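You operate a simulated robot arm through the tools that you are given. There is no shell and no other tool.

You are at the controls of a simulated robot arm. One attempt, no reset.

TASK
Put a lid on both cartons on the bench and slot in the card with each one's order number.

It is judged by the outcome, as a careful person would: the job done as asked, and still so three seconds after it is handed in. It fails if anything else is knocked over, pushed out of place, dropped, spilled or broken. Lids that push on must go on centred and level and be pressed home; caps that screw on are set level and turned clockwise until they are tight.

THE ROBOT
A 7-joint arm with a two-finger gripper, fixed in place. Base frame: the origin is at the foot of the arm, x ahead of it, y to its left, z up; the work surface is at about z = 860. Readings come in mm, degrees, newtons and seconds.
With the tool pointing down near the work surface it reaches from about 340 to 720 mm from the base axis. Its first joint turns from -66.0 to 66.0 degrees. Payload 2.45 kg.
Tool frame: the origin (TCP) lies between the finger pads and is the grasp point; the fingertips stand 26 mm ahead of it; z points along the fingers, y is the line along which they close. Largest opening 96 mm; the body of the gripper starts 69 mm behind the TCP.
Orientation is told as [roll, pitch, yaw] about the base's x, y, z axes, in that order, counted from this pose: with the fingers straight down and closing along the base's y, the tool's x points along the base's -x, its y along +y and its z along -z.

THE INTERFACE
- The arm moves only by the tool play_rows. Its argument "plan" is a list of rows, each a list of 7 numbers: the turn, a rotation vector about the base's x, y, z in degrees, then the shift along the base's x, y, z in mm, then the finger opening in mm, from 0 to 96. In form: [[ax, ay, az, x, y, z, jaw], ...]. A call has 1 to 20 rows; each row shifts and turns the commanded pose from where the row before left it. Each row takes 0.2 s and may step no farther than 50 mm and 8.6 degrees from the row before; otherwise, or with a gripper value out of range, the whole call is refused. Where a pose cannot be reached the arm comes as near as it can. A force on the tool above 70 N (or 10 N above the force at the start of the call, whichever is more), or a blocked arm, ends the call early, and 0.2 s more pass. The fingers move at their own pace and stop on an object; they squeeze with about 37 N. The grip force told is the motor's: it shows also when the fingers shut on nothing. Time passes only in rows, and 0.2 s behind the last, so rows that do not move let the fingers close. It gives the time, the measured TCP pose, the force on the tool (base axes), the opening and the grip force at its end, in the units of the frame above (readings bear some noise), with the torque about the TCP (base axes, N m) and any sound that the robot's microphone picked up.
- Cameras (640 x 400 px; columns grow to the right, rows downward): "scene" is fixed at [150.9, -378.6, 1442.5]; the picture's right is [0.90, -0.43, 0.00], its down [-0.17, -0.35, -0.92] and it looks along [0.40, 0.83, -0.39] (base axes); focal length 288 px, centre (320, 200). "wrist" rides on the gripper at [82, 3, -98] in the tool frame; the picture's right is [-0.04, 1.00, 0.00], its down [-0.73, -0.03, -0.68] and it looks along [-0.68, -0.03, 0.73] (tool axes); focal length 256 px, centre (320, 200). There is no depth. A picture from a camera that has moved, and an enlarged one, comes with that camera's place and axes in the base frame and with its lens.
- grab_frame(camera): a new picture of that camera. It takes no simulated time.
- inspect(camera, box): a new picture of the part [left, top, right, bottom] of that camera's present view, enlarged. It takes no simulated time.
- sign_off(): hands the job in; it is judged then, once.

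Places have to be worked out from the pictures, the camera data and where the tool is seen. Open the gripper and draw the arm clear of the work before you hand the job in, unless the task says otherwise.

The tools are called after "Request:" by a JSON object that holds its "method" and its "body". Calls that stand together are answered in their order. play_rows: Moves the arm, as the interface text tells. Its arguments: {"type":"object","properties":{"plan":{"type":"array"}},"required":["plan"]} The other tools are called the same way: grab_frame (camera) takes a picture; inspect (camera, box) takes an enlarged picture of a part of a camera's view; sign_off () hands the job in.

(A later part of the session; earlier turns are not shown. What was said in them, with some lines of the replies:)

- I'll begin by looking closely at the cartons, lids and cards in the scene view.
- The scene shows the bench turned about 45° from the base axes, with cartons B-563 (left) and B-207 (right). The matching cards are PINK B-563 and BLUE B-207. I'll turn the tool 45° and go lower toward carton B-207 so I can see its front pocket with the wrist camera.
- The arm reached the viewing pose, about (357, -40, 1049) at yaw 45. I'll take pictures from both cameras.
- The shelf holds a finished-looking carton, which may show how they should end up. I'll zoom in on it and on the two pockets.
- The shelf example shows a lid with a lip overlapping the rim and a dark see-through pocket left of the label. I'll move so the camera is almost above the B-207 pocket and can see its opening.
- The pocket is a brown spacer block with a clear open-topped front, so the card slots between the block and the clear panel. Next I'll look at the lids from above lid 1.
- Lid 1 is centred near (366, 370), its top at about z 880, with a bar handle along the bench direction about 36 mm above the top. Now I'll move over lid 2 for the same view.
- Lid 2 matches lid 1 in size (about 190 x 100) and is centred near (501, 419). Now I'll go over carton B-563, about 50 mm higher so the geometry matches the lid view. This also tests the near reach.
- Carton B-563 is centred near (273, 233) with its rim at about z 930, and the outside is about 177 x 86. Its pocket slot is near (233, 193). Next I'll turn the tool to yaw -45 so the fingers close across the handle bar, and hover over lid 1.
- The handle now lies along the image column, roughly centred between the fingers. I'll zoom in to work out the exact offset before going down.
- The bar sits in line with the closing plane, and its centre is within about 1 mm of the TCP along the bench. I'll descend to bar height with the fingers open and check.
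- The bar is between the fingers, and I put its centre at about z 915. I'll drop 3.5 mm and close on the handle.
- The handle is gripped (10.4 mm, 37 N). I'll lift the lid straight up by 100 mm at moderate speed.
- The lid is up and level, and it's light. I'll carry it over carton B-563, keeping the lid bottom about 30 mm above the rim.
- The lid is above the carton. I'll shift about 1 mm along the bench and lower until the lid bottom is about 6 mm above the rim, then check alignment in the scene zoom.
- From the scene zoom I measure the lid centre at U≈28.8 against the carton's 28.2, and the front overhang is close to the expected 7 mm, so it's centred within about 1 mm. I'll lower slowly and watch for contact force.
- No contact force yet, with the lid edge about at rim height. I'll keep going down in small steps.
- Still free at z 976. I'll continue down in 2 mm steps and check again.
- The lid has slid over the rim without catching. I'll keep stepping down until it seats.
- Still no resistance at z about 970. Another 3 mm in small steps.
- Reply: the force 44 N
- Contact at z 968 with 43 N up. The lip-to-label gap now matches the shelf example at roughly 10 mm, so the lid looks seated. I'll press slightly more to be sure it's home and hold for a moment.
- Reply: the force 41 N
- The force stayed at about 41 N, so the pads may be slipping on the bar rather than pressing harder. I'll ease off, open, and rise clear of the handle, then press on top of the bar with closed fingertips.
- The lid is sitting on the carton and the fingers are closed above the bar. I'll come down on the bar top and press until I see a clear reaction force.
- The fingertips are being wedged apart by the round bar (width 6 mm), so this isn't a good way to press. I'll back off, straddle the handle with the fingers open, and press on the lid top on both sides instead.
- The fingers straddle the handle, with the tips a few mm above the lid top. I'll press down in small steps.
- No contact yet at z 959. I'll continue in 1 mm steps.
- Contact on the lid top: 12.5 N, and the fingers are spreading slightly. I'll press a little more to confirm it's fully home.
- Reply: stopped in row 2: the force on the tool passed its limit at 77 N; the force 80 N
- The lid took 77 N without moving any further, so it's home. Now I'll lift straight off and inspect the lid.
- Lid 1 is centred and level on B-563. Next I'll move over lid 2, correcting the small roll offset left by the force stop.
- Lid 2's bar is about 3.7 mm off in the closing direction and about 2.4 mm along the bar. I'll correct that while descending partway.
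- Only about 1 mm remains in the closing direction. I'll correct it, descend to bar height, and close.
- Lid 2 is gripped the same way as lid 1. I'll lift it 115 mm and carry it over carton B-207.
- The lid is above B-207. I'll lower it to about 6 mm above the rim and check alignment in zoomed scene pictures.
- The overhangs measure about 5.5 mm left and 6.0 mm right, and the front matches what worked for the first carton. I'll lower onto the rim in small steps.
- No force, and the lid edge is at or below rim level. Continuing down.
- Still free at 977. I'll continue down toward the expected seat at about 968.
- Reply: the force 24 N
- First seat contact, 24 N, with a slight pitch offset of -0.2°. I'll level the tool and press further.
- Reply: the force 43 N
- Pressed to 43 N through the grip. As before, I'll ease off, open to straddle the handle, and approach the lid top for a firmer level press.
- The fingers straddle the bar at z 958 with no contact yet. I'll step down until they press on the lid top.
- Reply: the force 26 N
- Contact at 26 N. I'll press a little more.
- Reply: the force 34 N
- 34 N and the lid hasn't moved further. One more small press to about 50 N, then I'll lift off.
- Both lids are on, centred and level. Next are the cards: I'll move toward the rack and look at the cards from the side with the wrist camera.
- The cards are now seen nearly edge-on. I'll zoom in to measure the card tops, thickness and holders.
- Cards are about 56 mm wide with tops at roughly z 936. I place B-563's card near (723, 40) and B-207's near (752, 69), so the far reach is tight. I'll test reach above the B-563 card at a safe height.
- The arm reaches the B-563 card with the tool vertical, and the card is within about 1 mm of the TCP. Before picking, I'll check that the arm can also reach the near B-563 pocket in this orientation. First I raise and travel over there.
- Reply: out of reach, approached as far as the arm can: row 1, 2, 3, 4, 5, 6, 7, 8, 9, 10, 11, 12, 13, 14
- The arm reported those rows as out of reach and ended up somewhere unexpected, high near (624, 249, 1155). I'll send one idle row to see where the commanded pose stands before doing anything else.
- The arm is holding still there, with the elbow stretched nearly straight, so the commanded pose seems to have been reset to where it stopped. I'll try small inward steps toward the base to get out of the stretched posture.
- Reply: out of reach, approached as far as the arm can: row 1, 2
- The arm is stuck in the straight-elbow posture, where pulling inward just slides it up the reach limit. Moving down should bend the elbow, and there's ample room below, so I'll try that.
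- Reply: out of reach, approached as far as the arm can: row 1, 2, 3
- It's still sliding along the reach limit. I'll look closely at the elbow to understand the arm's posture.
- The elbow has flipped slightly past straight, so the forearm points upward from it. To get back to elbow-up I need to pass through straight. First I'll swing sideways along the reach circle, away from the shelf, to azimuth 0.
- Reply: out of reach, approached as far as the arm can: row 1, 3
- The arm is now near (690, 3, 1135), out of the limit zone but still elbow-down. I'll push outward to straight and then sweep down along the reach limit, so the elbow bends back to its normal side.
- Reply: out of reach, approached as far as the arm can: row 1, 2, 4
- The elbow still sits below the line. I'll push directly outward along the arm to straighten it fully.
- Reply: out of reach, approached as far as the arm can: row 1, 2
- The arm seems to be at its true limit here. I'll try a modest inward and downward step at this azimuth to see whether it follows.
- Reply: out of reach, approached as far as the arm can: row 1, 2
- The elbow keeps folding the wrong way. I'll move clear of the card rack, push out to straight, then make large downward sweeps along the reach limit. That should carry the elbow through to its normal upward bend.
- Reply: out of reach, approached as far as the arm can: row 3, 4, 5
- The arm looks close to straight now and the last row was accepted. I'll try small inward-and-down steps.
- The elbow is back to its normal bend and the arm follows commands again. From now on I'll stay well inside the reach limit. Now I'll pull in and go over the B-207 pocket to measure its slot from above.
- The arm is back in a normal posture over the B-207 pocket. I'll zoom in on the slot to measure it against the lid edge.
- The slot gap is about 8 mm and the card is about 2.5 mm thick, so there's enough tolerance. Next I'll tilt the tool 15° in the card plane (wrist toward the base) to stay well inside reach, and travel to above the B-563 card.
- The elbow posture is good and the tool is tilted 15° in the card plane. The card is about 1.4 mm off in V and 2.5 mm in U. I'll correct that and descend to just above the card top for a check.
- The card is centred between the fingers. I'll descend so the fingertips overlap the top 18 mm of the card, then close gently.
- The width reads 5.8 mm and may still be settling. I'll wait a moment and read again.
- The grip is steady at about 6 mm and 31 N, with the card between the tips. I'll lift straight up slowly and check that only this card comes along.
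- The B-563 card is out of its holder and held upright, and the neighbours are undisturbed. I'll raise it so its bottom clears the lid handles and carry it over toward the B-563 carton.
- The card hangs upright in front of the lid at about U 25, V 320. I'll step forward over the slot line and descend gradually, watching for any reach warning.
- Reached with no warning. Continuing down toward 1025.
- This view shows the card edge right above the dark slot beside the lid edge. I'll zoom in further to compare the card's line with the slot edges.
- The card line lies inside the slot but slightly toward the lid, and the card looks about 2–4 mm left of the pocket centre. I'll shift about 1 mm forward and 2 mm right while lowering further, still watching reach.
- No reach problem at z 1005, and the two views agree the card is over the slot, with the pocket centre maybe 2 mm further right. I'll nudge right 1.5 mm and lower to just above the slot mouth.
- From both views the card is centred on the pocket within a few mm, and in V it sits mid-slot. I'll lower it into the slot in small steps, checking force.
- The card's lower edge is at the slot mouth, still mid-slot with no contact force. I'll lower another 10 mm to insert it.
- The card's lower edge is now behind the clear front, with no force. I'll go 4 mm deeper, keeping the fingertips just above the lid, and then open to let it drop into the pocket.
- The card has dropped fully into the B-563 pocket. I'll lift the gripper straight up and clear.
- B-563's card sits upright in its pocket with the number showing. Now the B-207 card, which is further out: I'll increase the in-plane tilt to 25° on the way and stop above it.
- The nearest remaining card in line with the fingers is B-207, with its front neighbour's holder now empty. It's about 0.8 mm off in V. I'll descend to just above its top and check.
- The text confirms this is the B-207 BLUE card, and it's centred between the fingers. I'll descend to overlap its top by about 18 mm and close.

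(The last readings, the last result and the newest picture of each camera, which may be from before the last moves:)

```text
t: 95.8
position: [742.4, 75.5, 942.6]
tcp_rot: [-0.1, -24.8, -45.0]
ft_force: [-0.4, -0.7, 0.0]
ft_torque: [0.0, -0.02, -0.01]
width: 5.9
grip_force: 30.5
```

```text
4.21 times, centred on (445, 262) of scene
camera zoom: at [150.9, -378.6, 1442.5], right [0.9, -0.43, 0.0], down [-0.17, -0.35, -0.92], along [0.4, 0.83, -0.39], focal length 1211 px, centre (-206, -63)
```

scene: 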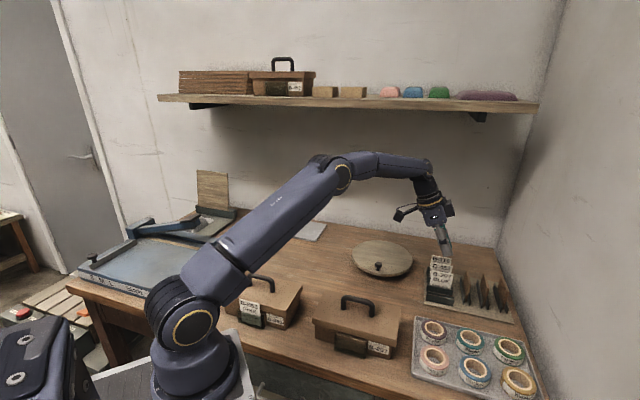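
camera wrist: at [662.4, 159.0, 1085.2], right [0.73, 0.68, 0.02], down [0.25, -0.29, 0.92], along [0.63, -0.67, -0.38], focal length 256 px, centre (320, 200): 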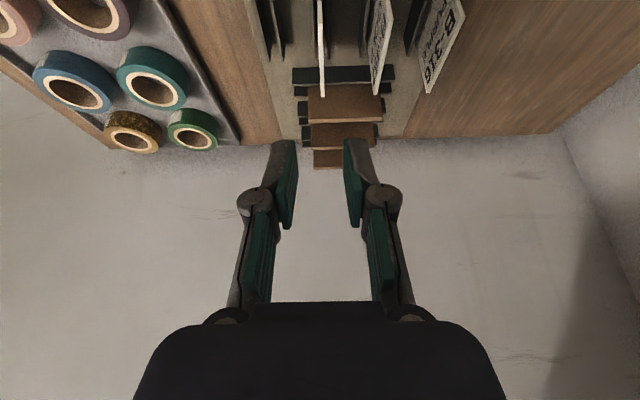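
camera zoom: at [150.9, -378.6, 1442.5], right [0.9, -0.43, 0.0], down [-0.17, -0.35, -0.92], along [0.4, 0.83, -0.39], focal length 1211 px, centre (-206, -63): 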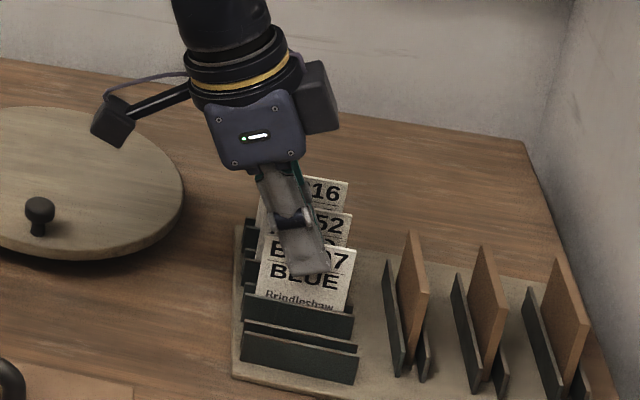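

Gripped, with the same readings as the first card (5.9 mm, 30 N). I'll lift it straight up out of the holder.

Request:
{"method": "play_rows", "body": {"plan": [[0, 0, 0, 0, 0, 5, 0], [0, 0, 0, 0, 0, 10, 0], [0, 0, 0, 0, 0, 15, 0], [0, 0, 0, 0, 0, 15, 0], [0, 0, 0, 0, 0, 0, 0]]}}

Request:
{"method": "inspect", "body": {"camera": "scene", "box": [405, 200, 485, 310]}}

Request:
{"method": "grab_frame", "body": {"camera": "wrist"}}

```text
t: 97.0
position: [743.9, 75.6, 988.1]
tcp_rot: [0.0, -24.8, -45.1]
ft_force: [-0.1, -0.8, 0.3]
ft_torque: [-0.05, 0.0, -0.03]
width: 6.2
grip_force: 29.6
```

```text
3.64 times, centred on (445, 255) of scene
camera zoom: at [150.9, -378.6, 1442.5], right [0.9, -0.43, 0.0], down [-0.17, -0.35, -0.92], along [0.4, 0.83, -0.39], focal length 1046 px, centre (-134, 0)
```

zoom: 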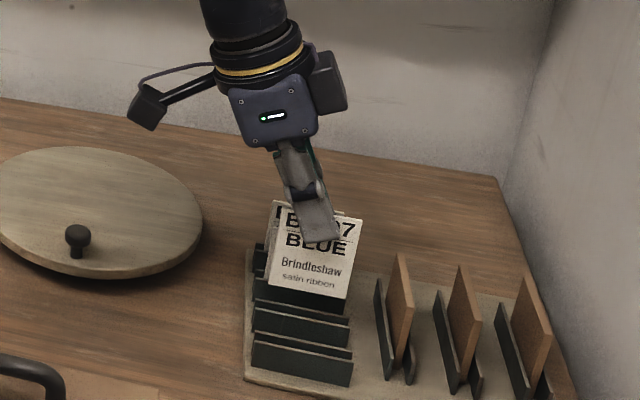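

```text
taken
camera wrist: at [663.7, 158.8, 1043.6], right [0.73, 0.68, 0.02], down [0.25, -0.29, 0.92], along [0.63, -0.67, -0.38], focal length 256 px, centre (320, 200)
```

wrist: 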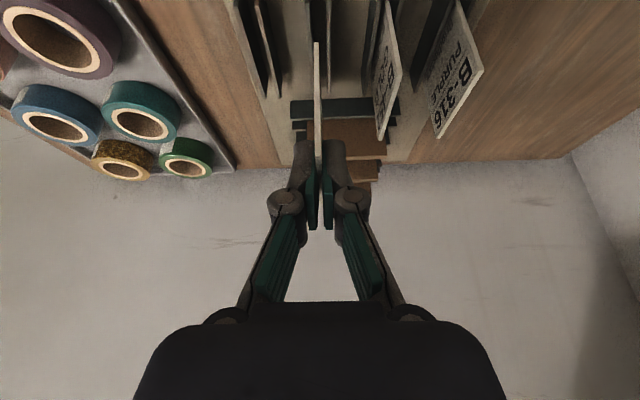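

The B-207 card is free and the other cards are undisturbed. I'll raise it and carry it over to the B-207 pocket, with its bottom above the lid handle height.

Request:
{"method": "play_rows", "body": {"plan": [[0, 0, 0, 0, 0, 15, 0], [0, 0, 0, -8, -1, 25, 0], [0, 0, 0, -20, -3, 25, 0], [0, 0, 0, -30, -5, 18, 0], [0, 0, 0, -40, -6.8, 0, 0], [0, 0, 0, -40, -6.8, 0, 0], [0, 0, 0, -40, -6.8, 0, 0], [0, 0, 0, -40, -6.8, 0, 0], [0, 0, 0, -40, -6.8, 0, 0], [0, 0, 0, -40, -6.8, 0, 0], [0, 0, 0, -25, -4.5, 0, 0], [0, 0, 0, -12.5, -2.4, 0, 0], [0, 0, 0, 0, 0, 0, 0]]}}

Request:
{"method": "grab_frame", "body": {"camera": "scene"}}

Request:
{"method": "grab_frame", "body": {"camera": "wrist"}}

Request:
{"method": "inspect", "body": {"camera": "scene", "box": [305, 260, 405, 365]}}

```text
t: 99.8
position: [405.3, 18.7, 1071.1]
tcp_rot: [0.1, -24.8, -45.1]
ft_force: [0.1, -0.4, 0.6]
ft_torque: [-0.03, 0.0, 0.0]
width: 6.1
grip_force: 30.8
```

```text
taken
```

scene: 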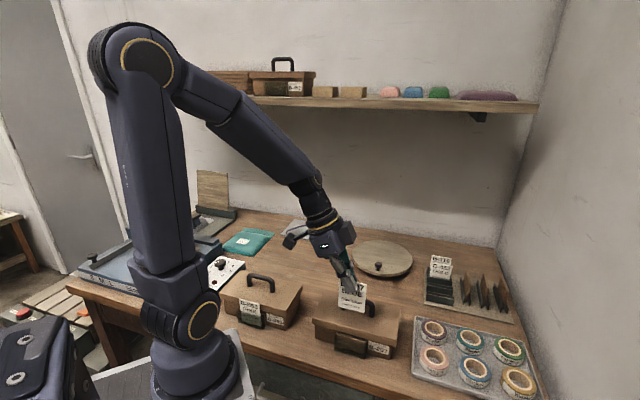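

```text
taken
camera wrist: at [326.3, 101.9, 1125.9], right [0.73, 0.68, 0.02], down [0.25, -0.29, 0.92], along [0.63, -0.67, -0.38], focal length 256 px, centre (320, 200)
```

wrist: 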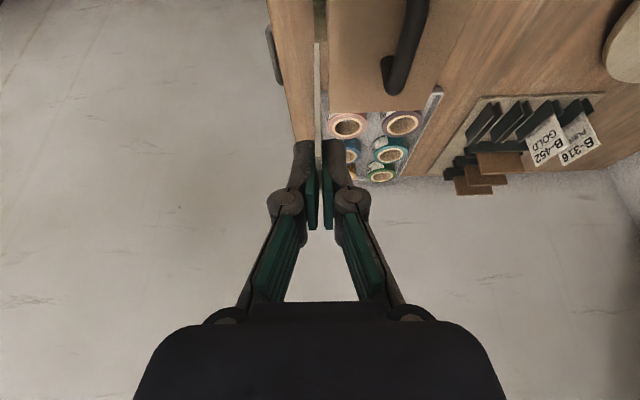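

```text
3.81 times, centred on (355, 312) of scene
camera zoom: at [150.9, -378.6, 1442.5], right [0.9, -0.43, 0.0], down [-0.17, -0.35, -0.92], along [0.4, 0.83, -0.39], focal length 1096 px, centre (187, -229)
```

zoom: 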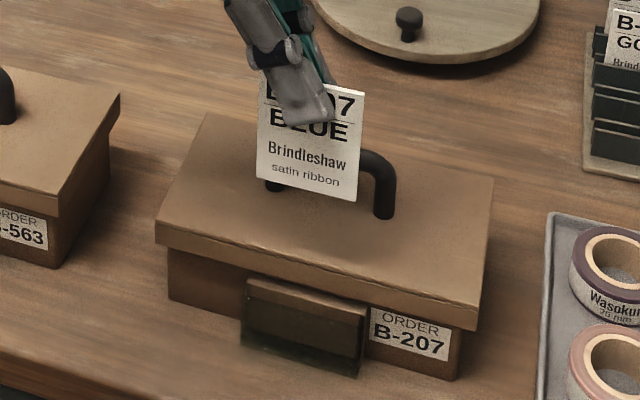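

The card is in front of the lid and nearly centred on the pocket. I'll apply a small correction (about 2 mm toward the lid, 1 mm right) and lower to about 20 mm above the slot to check alignment.

Request:
{"method": "play_rows", "body": {"plan": [[0, 0, 0, 2.3, 0.5, -15, 0], [0, 0, 0, 0, 0, -20, 0], [0, 0, 0, 0, 0, -20, 0], [0, 0, 0, 0, 0, -12, 0], [0, 0, 0, 0, 0, 0, 0]]}}

Request:
{"method": "inspect", "body": {"camera": "wrist", "box": [280, 0, 360, 100]}}

Request:
{"method": "inspect", "body": {"camera": "scene", "box": [320, 290, 400, 365]}}

```text
t: 101.0
position: [408.6, 18.4, 1003.7]
tcp_rot: [0.0, -24.8, -45.0]
ft_force: [1.1, -1.0, 0.3]
ft_torque: [-0.04, -0.01, -0.04]
width: 5.9
grip_force: 30.5
```

```text
4.00 times, centred on (320, 50) of wrist
camera zoom: at [329.1, 102.2, 1058.1], right [0.73, 0.68, 0.02], down [0.25, -0.29, 0.92], along [0.63, -0.67, -0.38], focal length 1024 px, centre (320, 800)
```

zoom: 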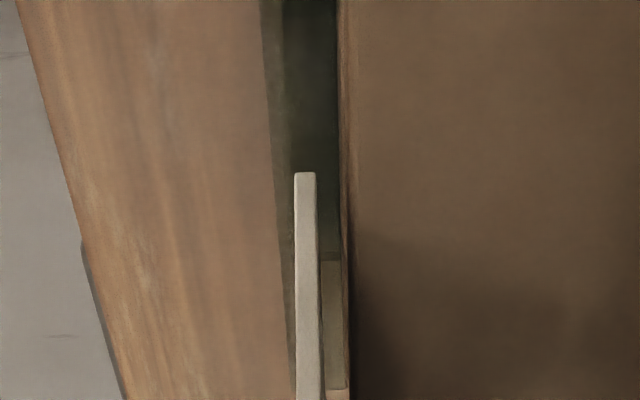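

```text
5.33 times, centred on (360, 328) of scene
camera zoom: at [151.0, -378.6, 1442.5], right [0.9, -0.43, 0.0], down [-0.17, -0.35, -0.92], along [0.4, 0.83, -0.39], focal length 1534 px, centre (107, -480)
```

zoom: 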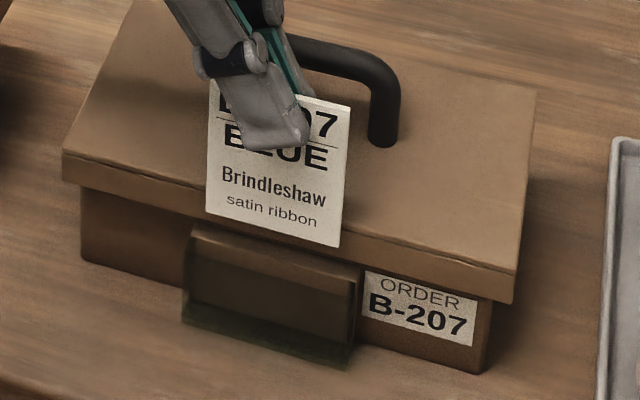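

In U the card is centred over the pocket, and in V it needs about 1 mm toward the lid to sit mid-slot. I'll adjust and lower to just above the slot mouth.

Request:
{"method": "play_rows", "body": {"plan": [[0, 0, 0, 0.7, 0.7, -6, 0], [0, 0, 0, 0, 0, -6, 0], [0, 0, 0, 0, 0, -4, 0], [0, 0, 0, 0, 0, 0, 0]]}}

Request:
{"method": "inspect", "body": {"camera": "wrist", "box": [280, 0, 360, 100]}}

Request:
{"method": "inspect", "body": {"camera": "scene", "box": [320, 290, 400, 365]}}

```text
t: 102.0
position: [409.0, 20.0, 988.7]
tcp_rot: [0.0, -24.8, -45.0]
ft_force: [-0.3, -0.8, 0.3]
ft_torque: [-0.01, -0.02, 0.01]
width: 6.2
grip_force: 30.9
```

```text
4.00 times, centred on (320, 50) of wrist
camera zoom: at [330.4, 102.9, 1043.1], right [0.73, 0.68, 0.02], down [0.25, -0.29, 0.92], along [0.63, -0.67, -0.38], focal length 1024 px, centre (320, 800)
```

zoom: 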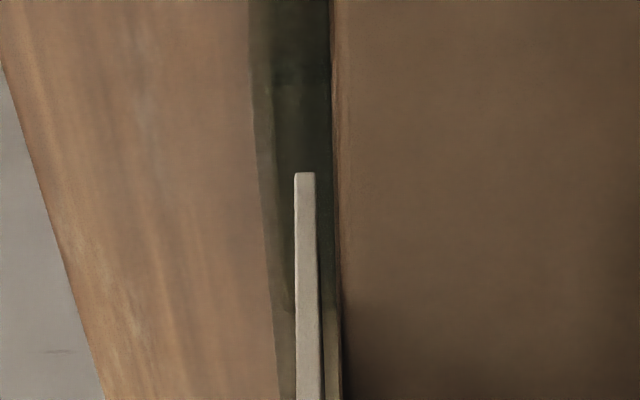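

```text
5.33 times, centred on (360, 328) of scene
camera zoom: at [150.9, -378.6, 1442.5], right [0.9, -0.43, 0.0], down [-0.17, -0.35, -0.92], along [0.4, 0.83, -0.39], focal length 1534 px, centre (107, -480)
```

zoom: 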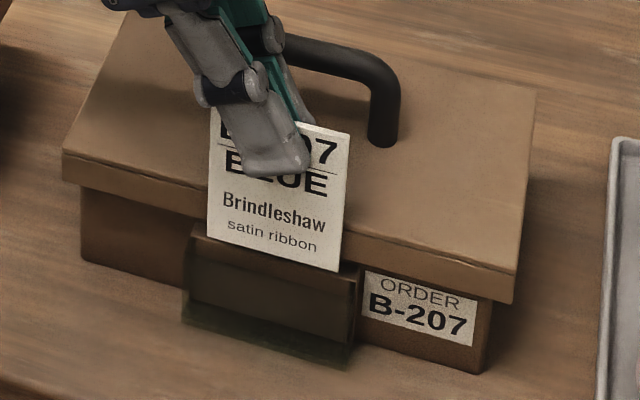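

The card sits mid-slot with nearly equal gaps on both sides. I'll lower it into the slot in small steps.

Request:
{"method": "play_rows", "body": {"plan": [[0, 0, 0, 0, 0, -4, 0], [0, 0, 0, 0, 0, -4, 0], [0, 0, 0, 0, 0, -4, 0], [0, 0, 0, 0, 0, 0, 0]]}}

Request:
{"method": "inspect", "body": {"camera": "wrist", "box": [280, 0, 360, 100]}}

Request:
{"method": "inspect", "body": {"camera": "scene", "box": [320, 290, 400, 365]}}

```text
t: 103.0
position: [409.0, 19.8, 975.9]
tcp_rot: [0.1, -24.9, -45.0]
ft_force: [-0.5, 0.5, 0.2]
ft_torque: [0.0, 0.02, 0.03]
width: 6.1
grip_force: 30.9
```

```text
4.00 times, centred on (320, 50) of wrist
camera zoom: at [330.8, 102.7, 1030.6], right [0.73, 0.68, 0.02], down [0.25, -0.29, 0.92], along [0.63, -0.67, -0.38], focal length 1024 px, centre (320, 800)
```

zoom: 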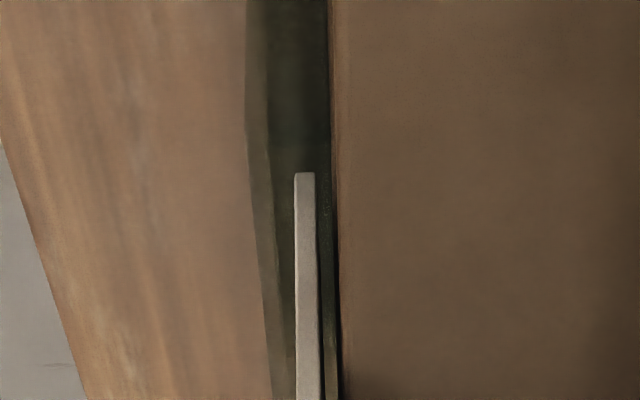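

```text
5.33 times, centred on (360, 328) of scene
camera zoom: at [150.9, -378.6, 1442.5], right [0.9, -0.43, 0.0], down [-0.17, -0.35, -0.92], along [0.4, 0.83, -0.39], focal length 1534 px, centre (107, -480)
```

zoom: 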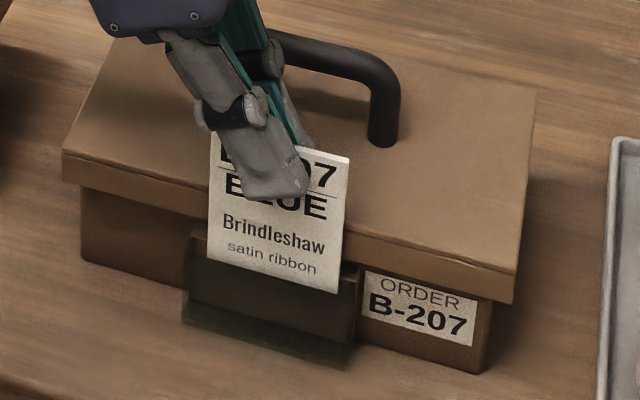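

No contact so far. I'll lower another 9 mm and check that the card goes behind the clear front.

Request:
{"method": "play_rows", "body": {"plan": [[0, 0, 0, 0, 0, -3, 0], [0, 0, 0, 0, 0, -3, 0], [0, 0, 0, 0, 0, -3, 0], [0, 0, 0, 0, 0, 0, 0]]}}

Request:
{"method": "inspect", "body": {"camera": "wrist", "box": [280, 0, 360, 100]}}

Request:
{"method": "inspect", "body": {"camera": "scene", "box": [320, 290, 400, 365]}}

```text
t: 104.0
position: [410.4, 20.1, 966.8]
tcp_rot: [0.1, -24.8, -45.1]
ft_force: [-0.4, 0.1, 0.2]
ft_torque: [0.01, -0.04, -0.01]
width: 5.9
grip_force: 30.1
```

```text
4.00 times, centred on (320, 50) of wrist
camera zoom: at [331.0, 103.2, 1021.4], right [0.73, 0.68, 0.02], down [0.25, -0.29, 0.92], along [0.63, -0.67, -0.38], focal length 1024 px, centre (320, 800)
```

zoom: 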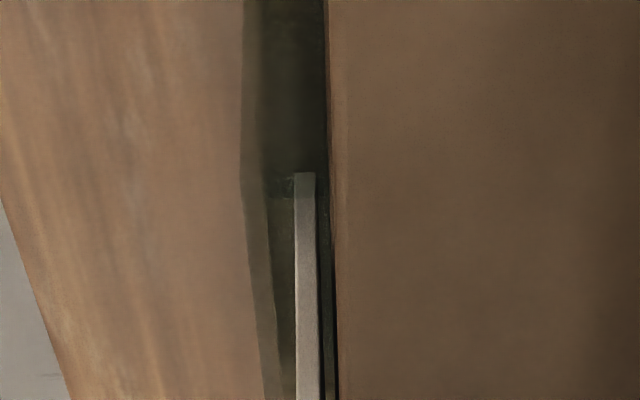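

```text
5.33 times, centred on (360, 328) of scene
camera zoom: at [150.9, -378.6, 1442.5], right [0.9, -0.43, 0.0], down [-0.17, -0.35, -0.92], along [0.4, 0.83, -0.39], focal length 1534 px, centre (107, -480)
```

zoom: 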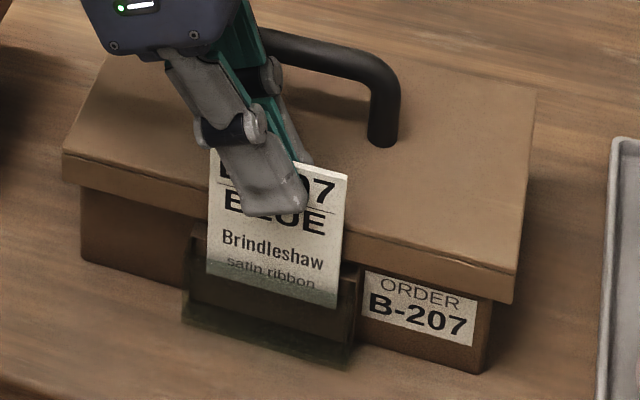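

The lower edge is now behind the clear panel with no force. I'll go 2 mm deeper and release, letting the card drop into the pocket.

Request:
{"method": "play_rows", "body": {"plan": [[0, 0, 0, -0.3, -0.3, -1, 0], [0, 0, 0, 0, 0, -1, 0], [0, 0, 0, 0, 0, 0, 0], [0, 0, 0, 0, 0, 0, 10], [0, 0, 0, 0, 0, 0, 16], [0, 0, 0, 0, 0, 0, 20], [0, 0, 0, 0, 0, 0, 20]]}}

Request:
{"method": "inspect", "body": {"camera": "scene", "box": [320, 290, 400, 365]}}

Request:
{"method": "inspect", "body": {"camera": "wrist", "box": [260, 0, 380, 150]}}

```text
t: 105.6
position: [410.4, 21.0, 964.3]
tcp_rot: [0.0, -24.8, -44.9]
ft_force: [0.4, -0.3, 0.1]
ft_torque: [0.02, 0.0, 0.01]
width: 20.0
grip_force: 0.1
```

```text
5.33 times, centred on (360, 328) of scene
camera zoom: at [150.9, -378.6, 1442.5], right [0.9, -0.43, 0.0], down [-0.17, -0.35, -0.92], along [0.4, 0.83, -0.39], focal length 1534 px, centre (107, -480)
```

zoom: 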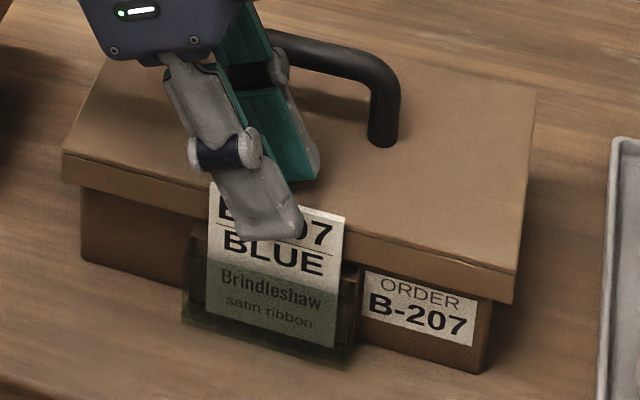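

```text
2.67 times, centred on (320, 75) of wrist
camera zoom: at [331.0, 103.0, 1019.2], right [0.73, 0.68, 0.02], down [0.25, -0.29, 0.92], along [0.63, -0.67, -0.38], focal length 683 px, centre (320, 533)
```

zoom: 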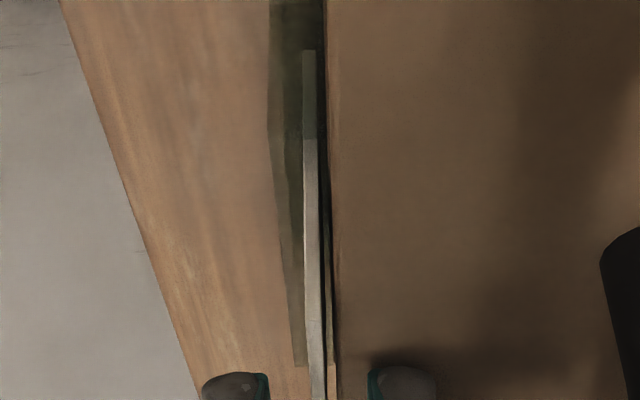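

The card has dropped fully into the B-207 pocket. I'll raise the gripper straight up and check.

Request:
{"method": "play_rows", "body": {"plan": [[0, 0, 0, 0, 0, 10, 20], [0, 0, 0, 0, 0, 25, 20], [0, 0, 0, 0, 0, 35, 20], [0, 0, 0, 0, 0, 40, 20], [0, 0, 0, 0, 0, 40, 40], [0, 0, 0, 0, 0, 0, 40]]}}

Request:
{"method": "inspect", "body": {"camera": "scene", "box": [305, 270, 405, 365]}}

Request:
{"method": "grab_frame", "body": {"camera": "scene"}}

```text
t: 107.0
position: [409.0, 20.1, 1114.2]
tcp_rot: [-0.1, -24.7, -45.0]
ft_force: [0.3, 0.7, -0.1]
ft_torque: [-0.01, 0.05, -0.01]
width: 40.2
grip_force: 0.0
```

```text
4.21 times, centred on (355, 318) of scene
camera zoom: at [150.9, -378.6, 1442.5], right [0.9, -0.43, 0.0], down [-0.17, -0.35, -0.92], along [0.4, 0.83, -0.39], focal length 1211 px, centre (173, -295)
```

zoom: 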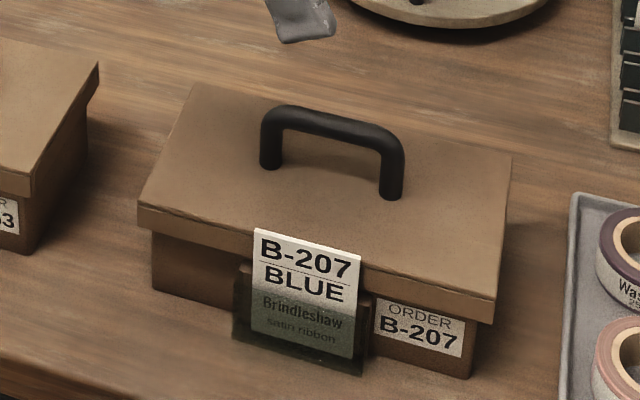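

```text
taken
```

scene: 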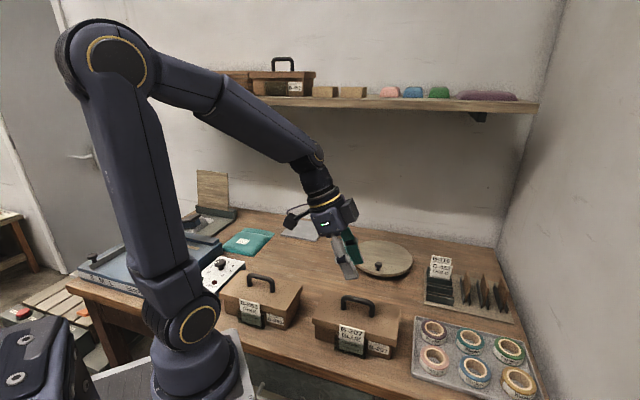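

Both cartons now have seated lids and the right cards. I'll straighten the tool and withdraw the arm to a clear, high position with the gripper open.

Request:
{"method": "play_rows", "body": {"plan": [[5.85, 5.85, 0, 5, 0, 15, 60], [5.85, 5.85, 0, 10, -3, 15, 80], [5.85, 5.85, 0, 15, -5, 15, 96], [0, 0, 0, 15, -5, 15, 96], [0, 0, 7.5, 15, -5, 10, 96], [0, 0, 7.5, 10, -3, 5, 96], [0, 0, 7.5, 0, 0, 0, 96], [0, 0, 7.5, 0, 0, 0, 96], [0, 0, 7.5, 0, 0, 0, 96], [0, 0, 7.5, 0, 0, 0, 96], [0, 0, 0, 0, 0, 0, 96]]}}

Request:
{"method": "grab_frame", "body": {"camera": "scene"}}

Request:
{"method": "inspect", "body": {"camera": "scene", "box": [205, 250, 415, 370]}}

Request:
{"method": "inspect", "body": {"camera": "scene", "box": [400, 230, 560, 400]}}

```text
t: 109.4
position: [478.2, -2.0, 1189.3]
tcp_rot: [0.0, 0.1, 0.1]
ft_force: [0.3, 0.9, 0.0]
ft_torque: [-0.01, 0.01, 0.0]
width: 96.1
grip_force: 0.0
```

```text
taken
```

scene: 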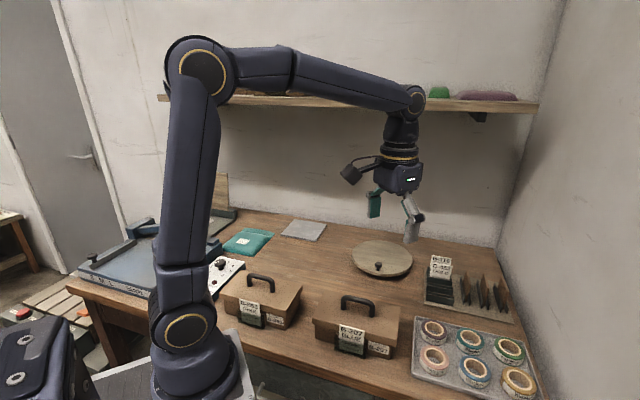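

```text
3.05 times, centred on (310, 310) of scene
camera zoom: at [150.9, -378.6, 1442.5], right [0.9, -0.43, 0.0], down [-0.17, -0.35, -0.92], along [0.4, 0.83, -0.39], focal length 877 px, centre (350, -135)
```

zoom: 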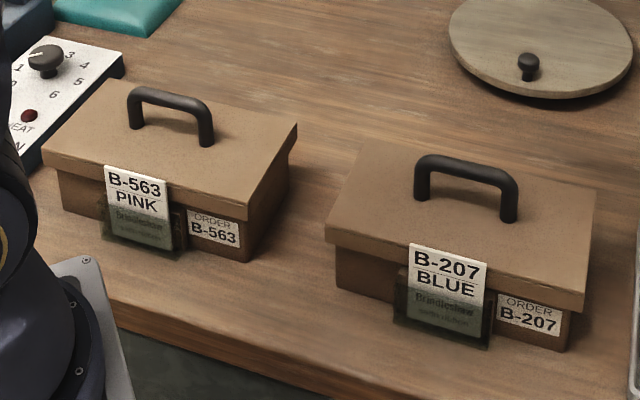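

```text
2.35 times, centred on (480, 315) of scene
camera zoom: at [150.9, -378.6, 1442.5], right [0.9, -0.43, 0.0], down [-0.17, -0.35, -0.92], along [0.4, 0.83, -0.39], focal length 677 px, centre (-56, -71)
```

zoom: 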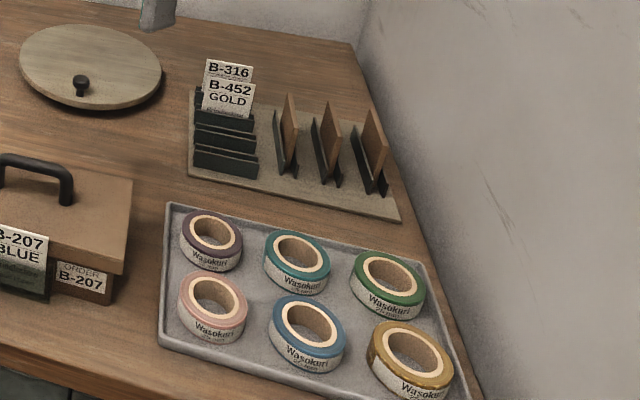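

Everything looks as it should:
- Both lids are centred, level and pressed home.
- B-563 PINK and B-207 BLUE stand in their own pockets.
- The other cards, tapes and bench items are undisturbed, and the arm is clear with the gripper open.

I'm handing the job in.

Request:
{"method": "sign_off", "body": {}}

```text
The job is handed in.
```

The job is handed in: both cartons have their lids pressed on, and each has its own order card in the front pocket. I don't have the judge's result yet.

- **Lids:** both slid on without catching and sit centred and level. I pressed the B-563 lid to about 77 N. The B-207 lid got 43 N through the grip, then a second press on its top aimed at about 50 N. The two sit at the same height against their labels.
- **Cards:** B-563 PINK and B-207 BLUE each dropped fully into the clear pocket and stand upright with the number showing.
- **Everything else:** the other cards, the dividers and the tapes are where they were. Nothing was knocked over or dropped.

Partway through, a move beyond the arm's reach flipped its elbow. It drifted about 250 mm up toward the shelf before I recovered it. It touched nothing, and the shelf items looked in place in the pictures taken afterwards.

The arm finished high and clear of the work with the gripper open.
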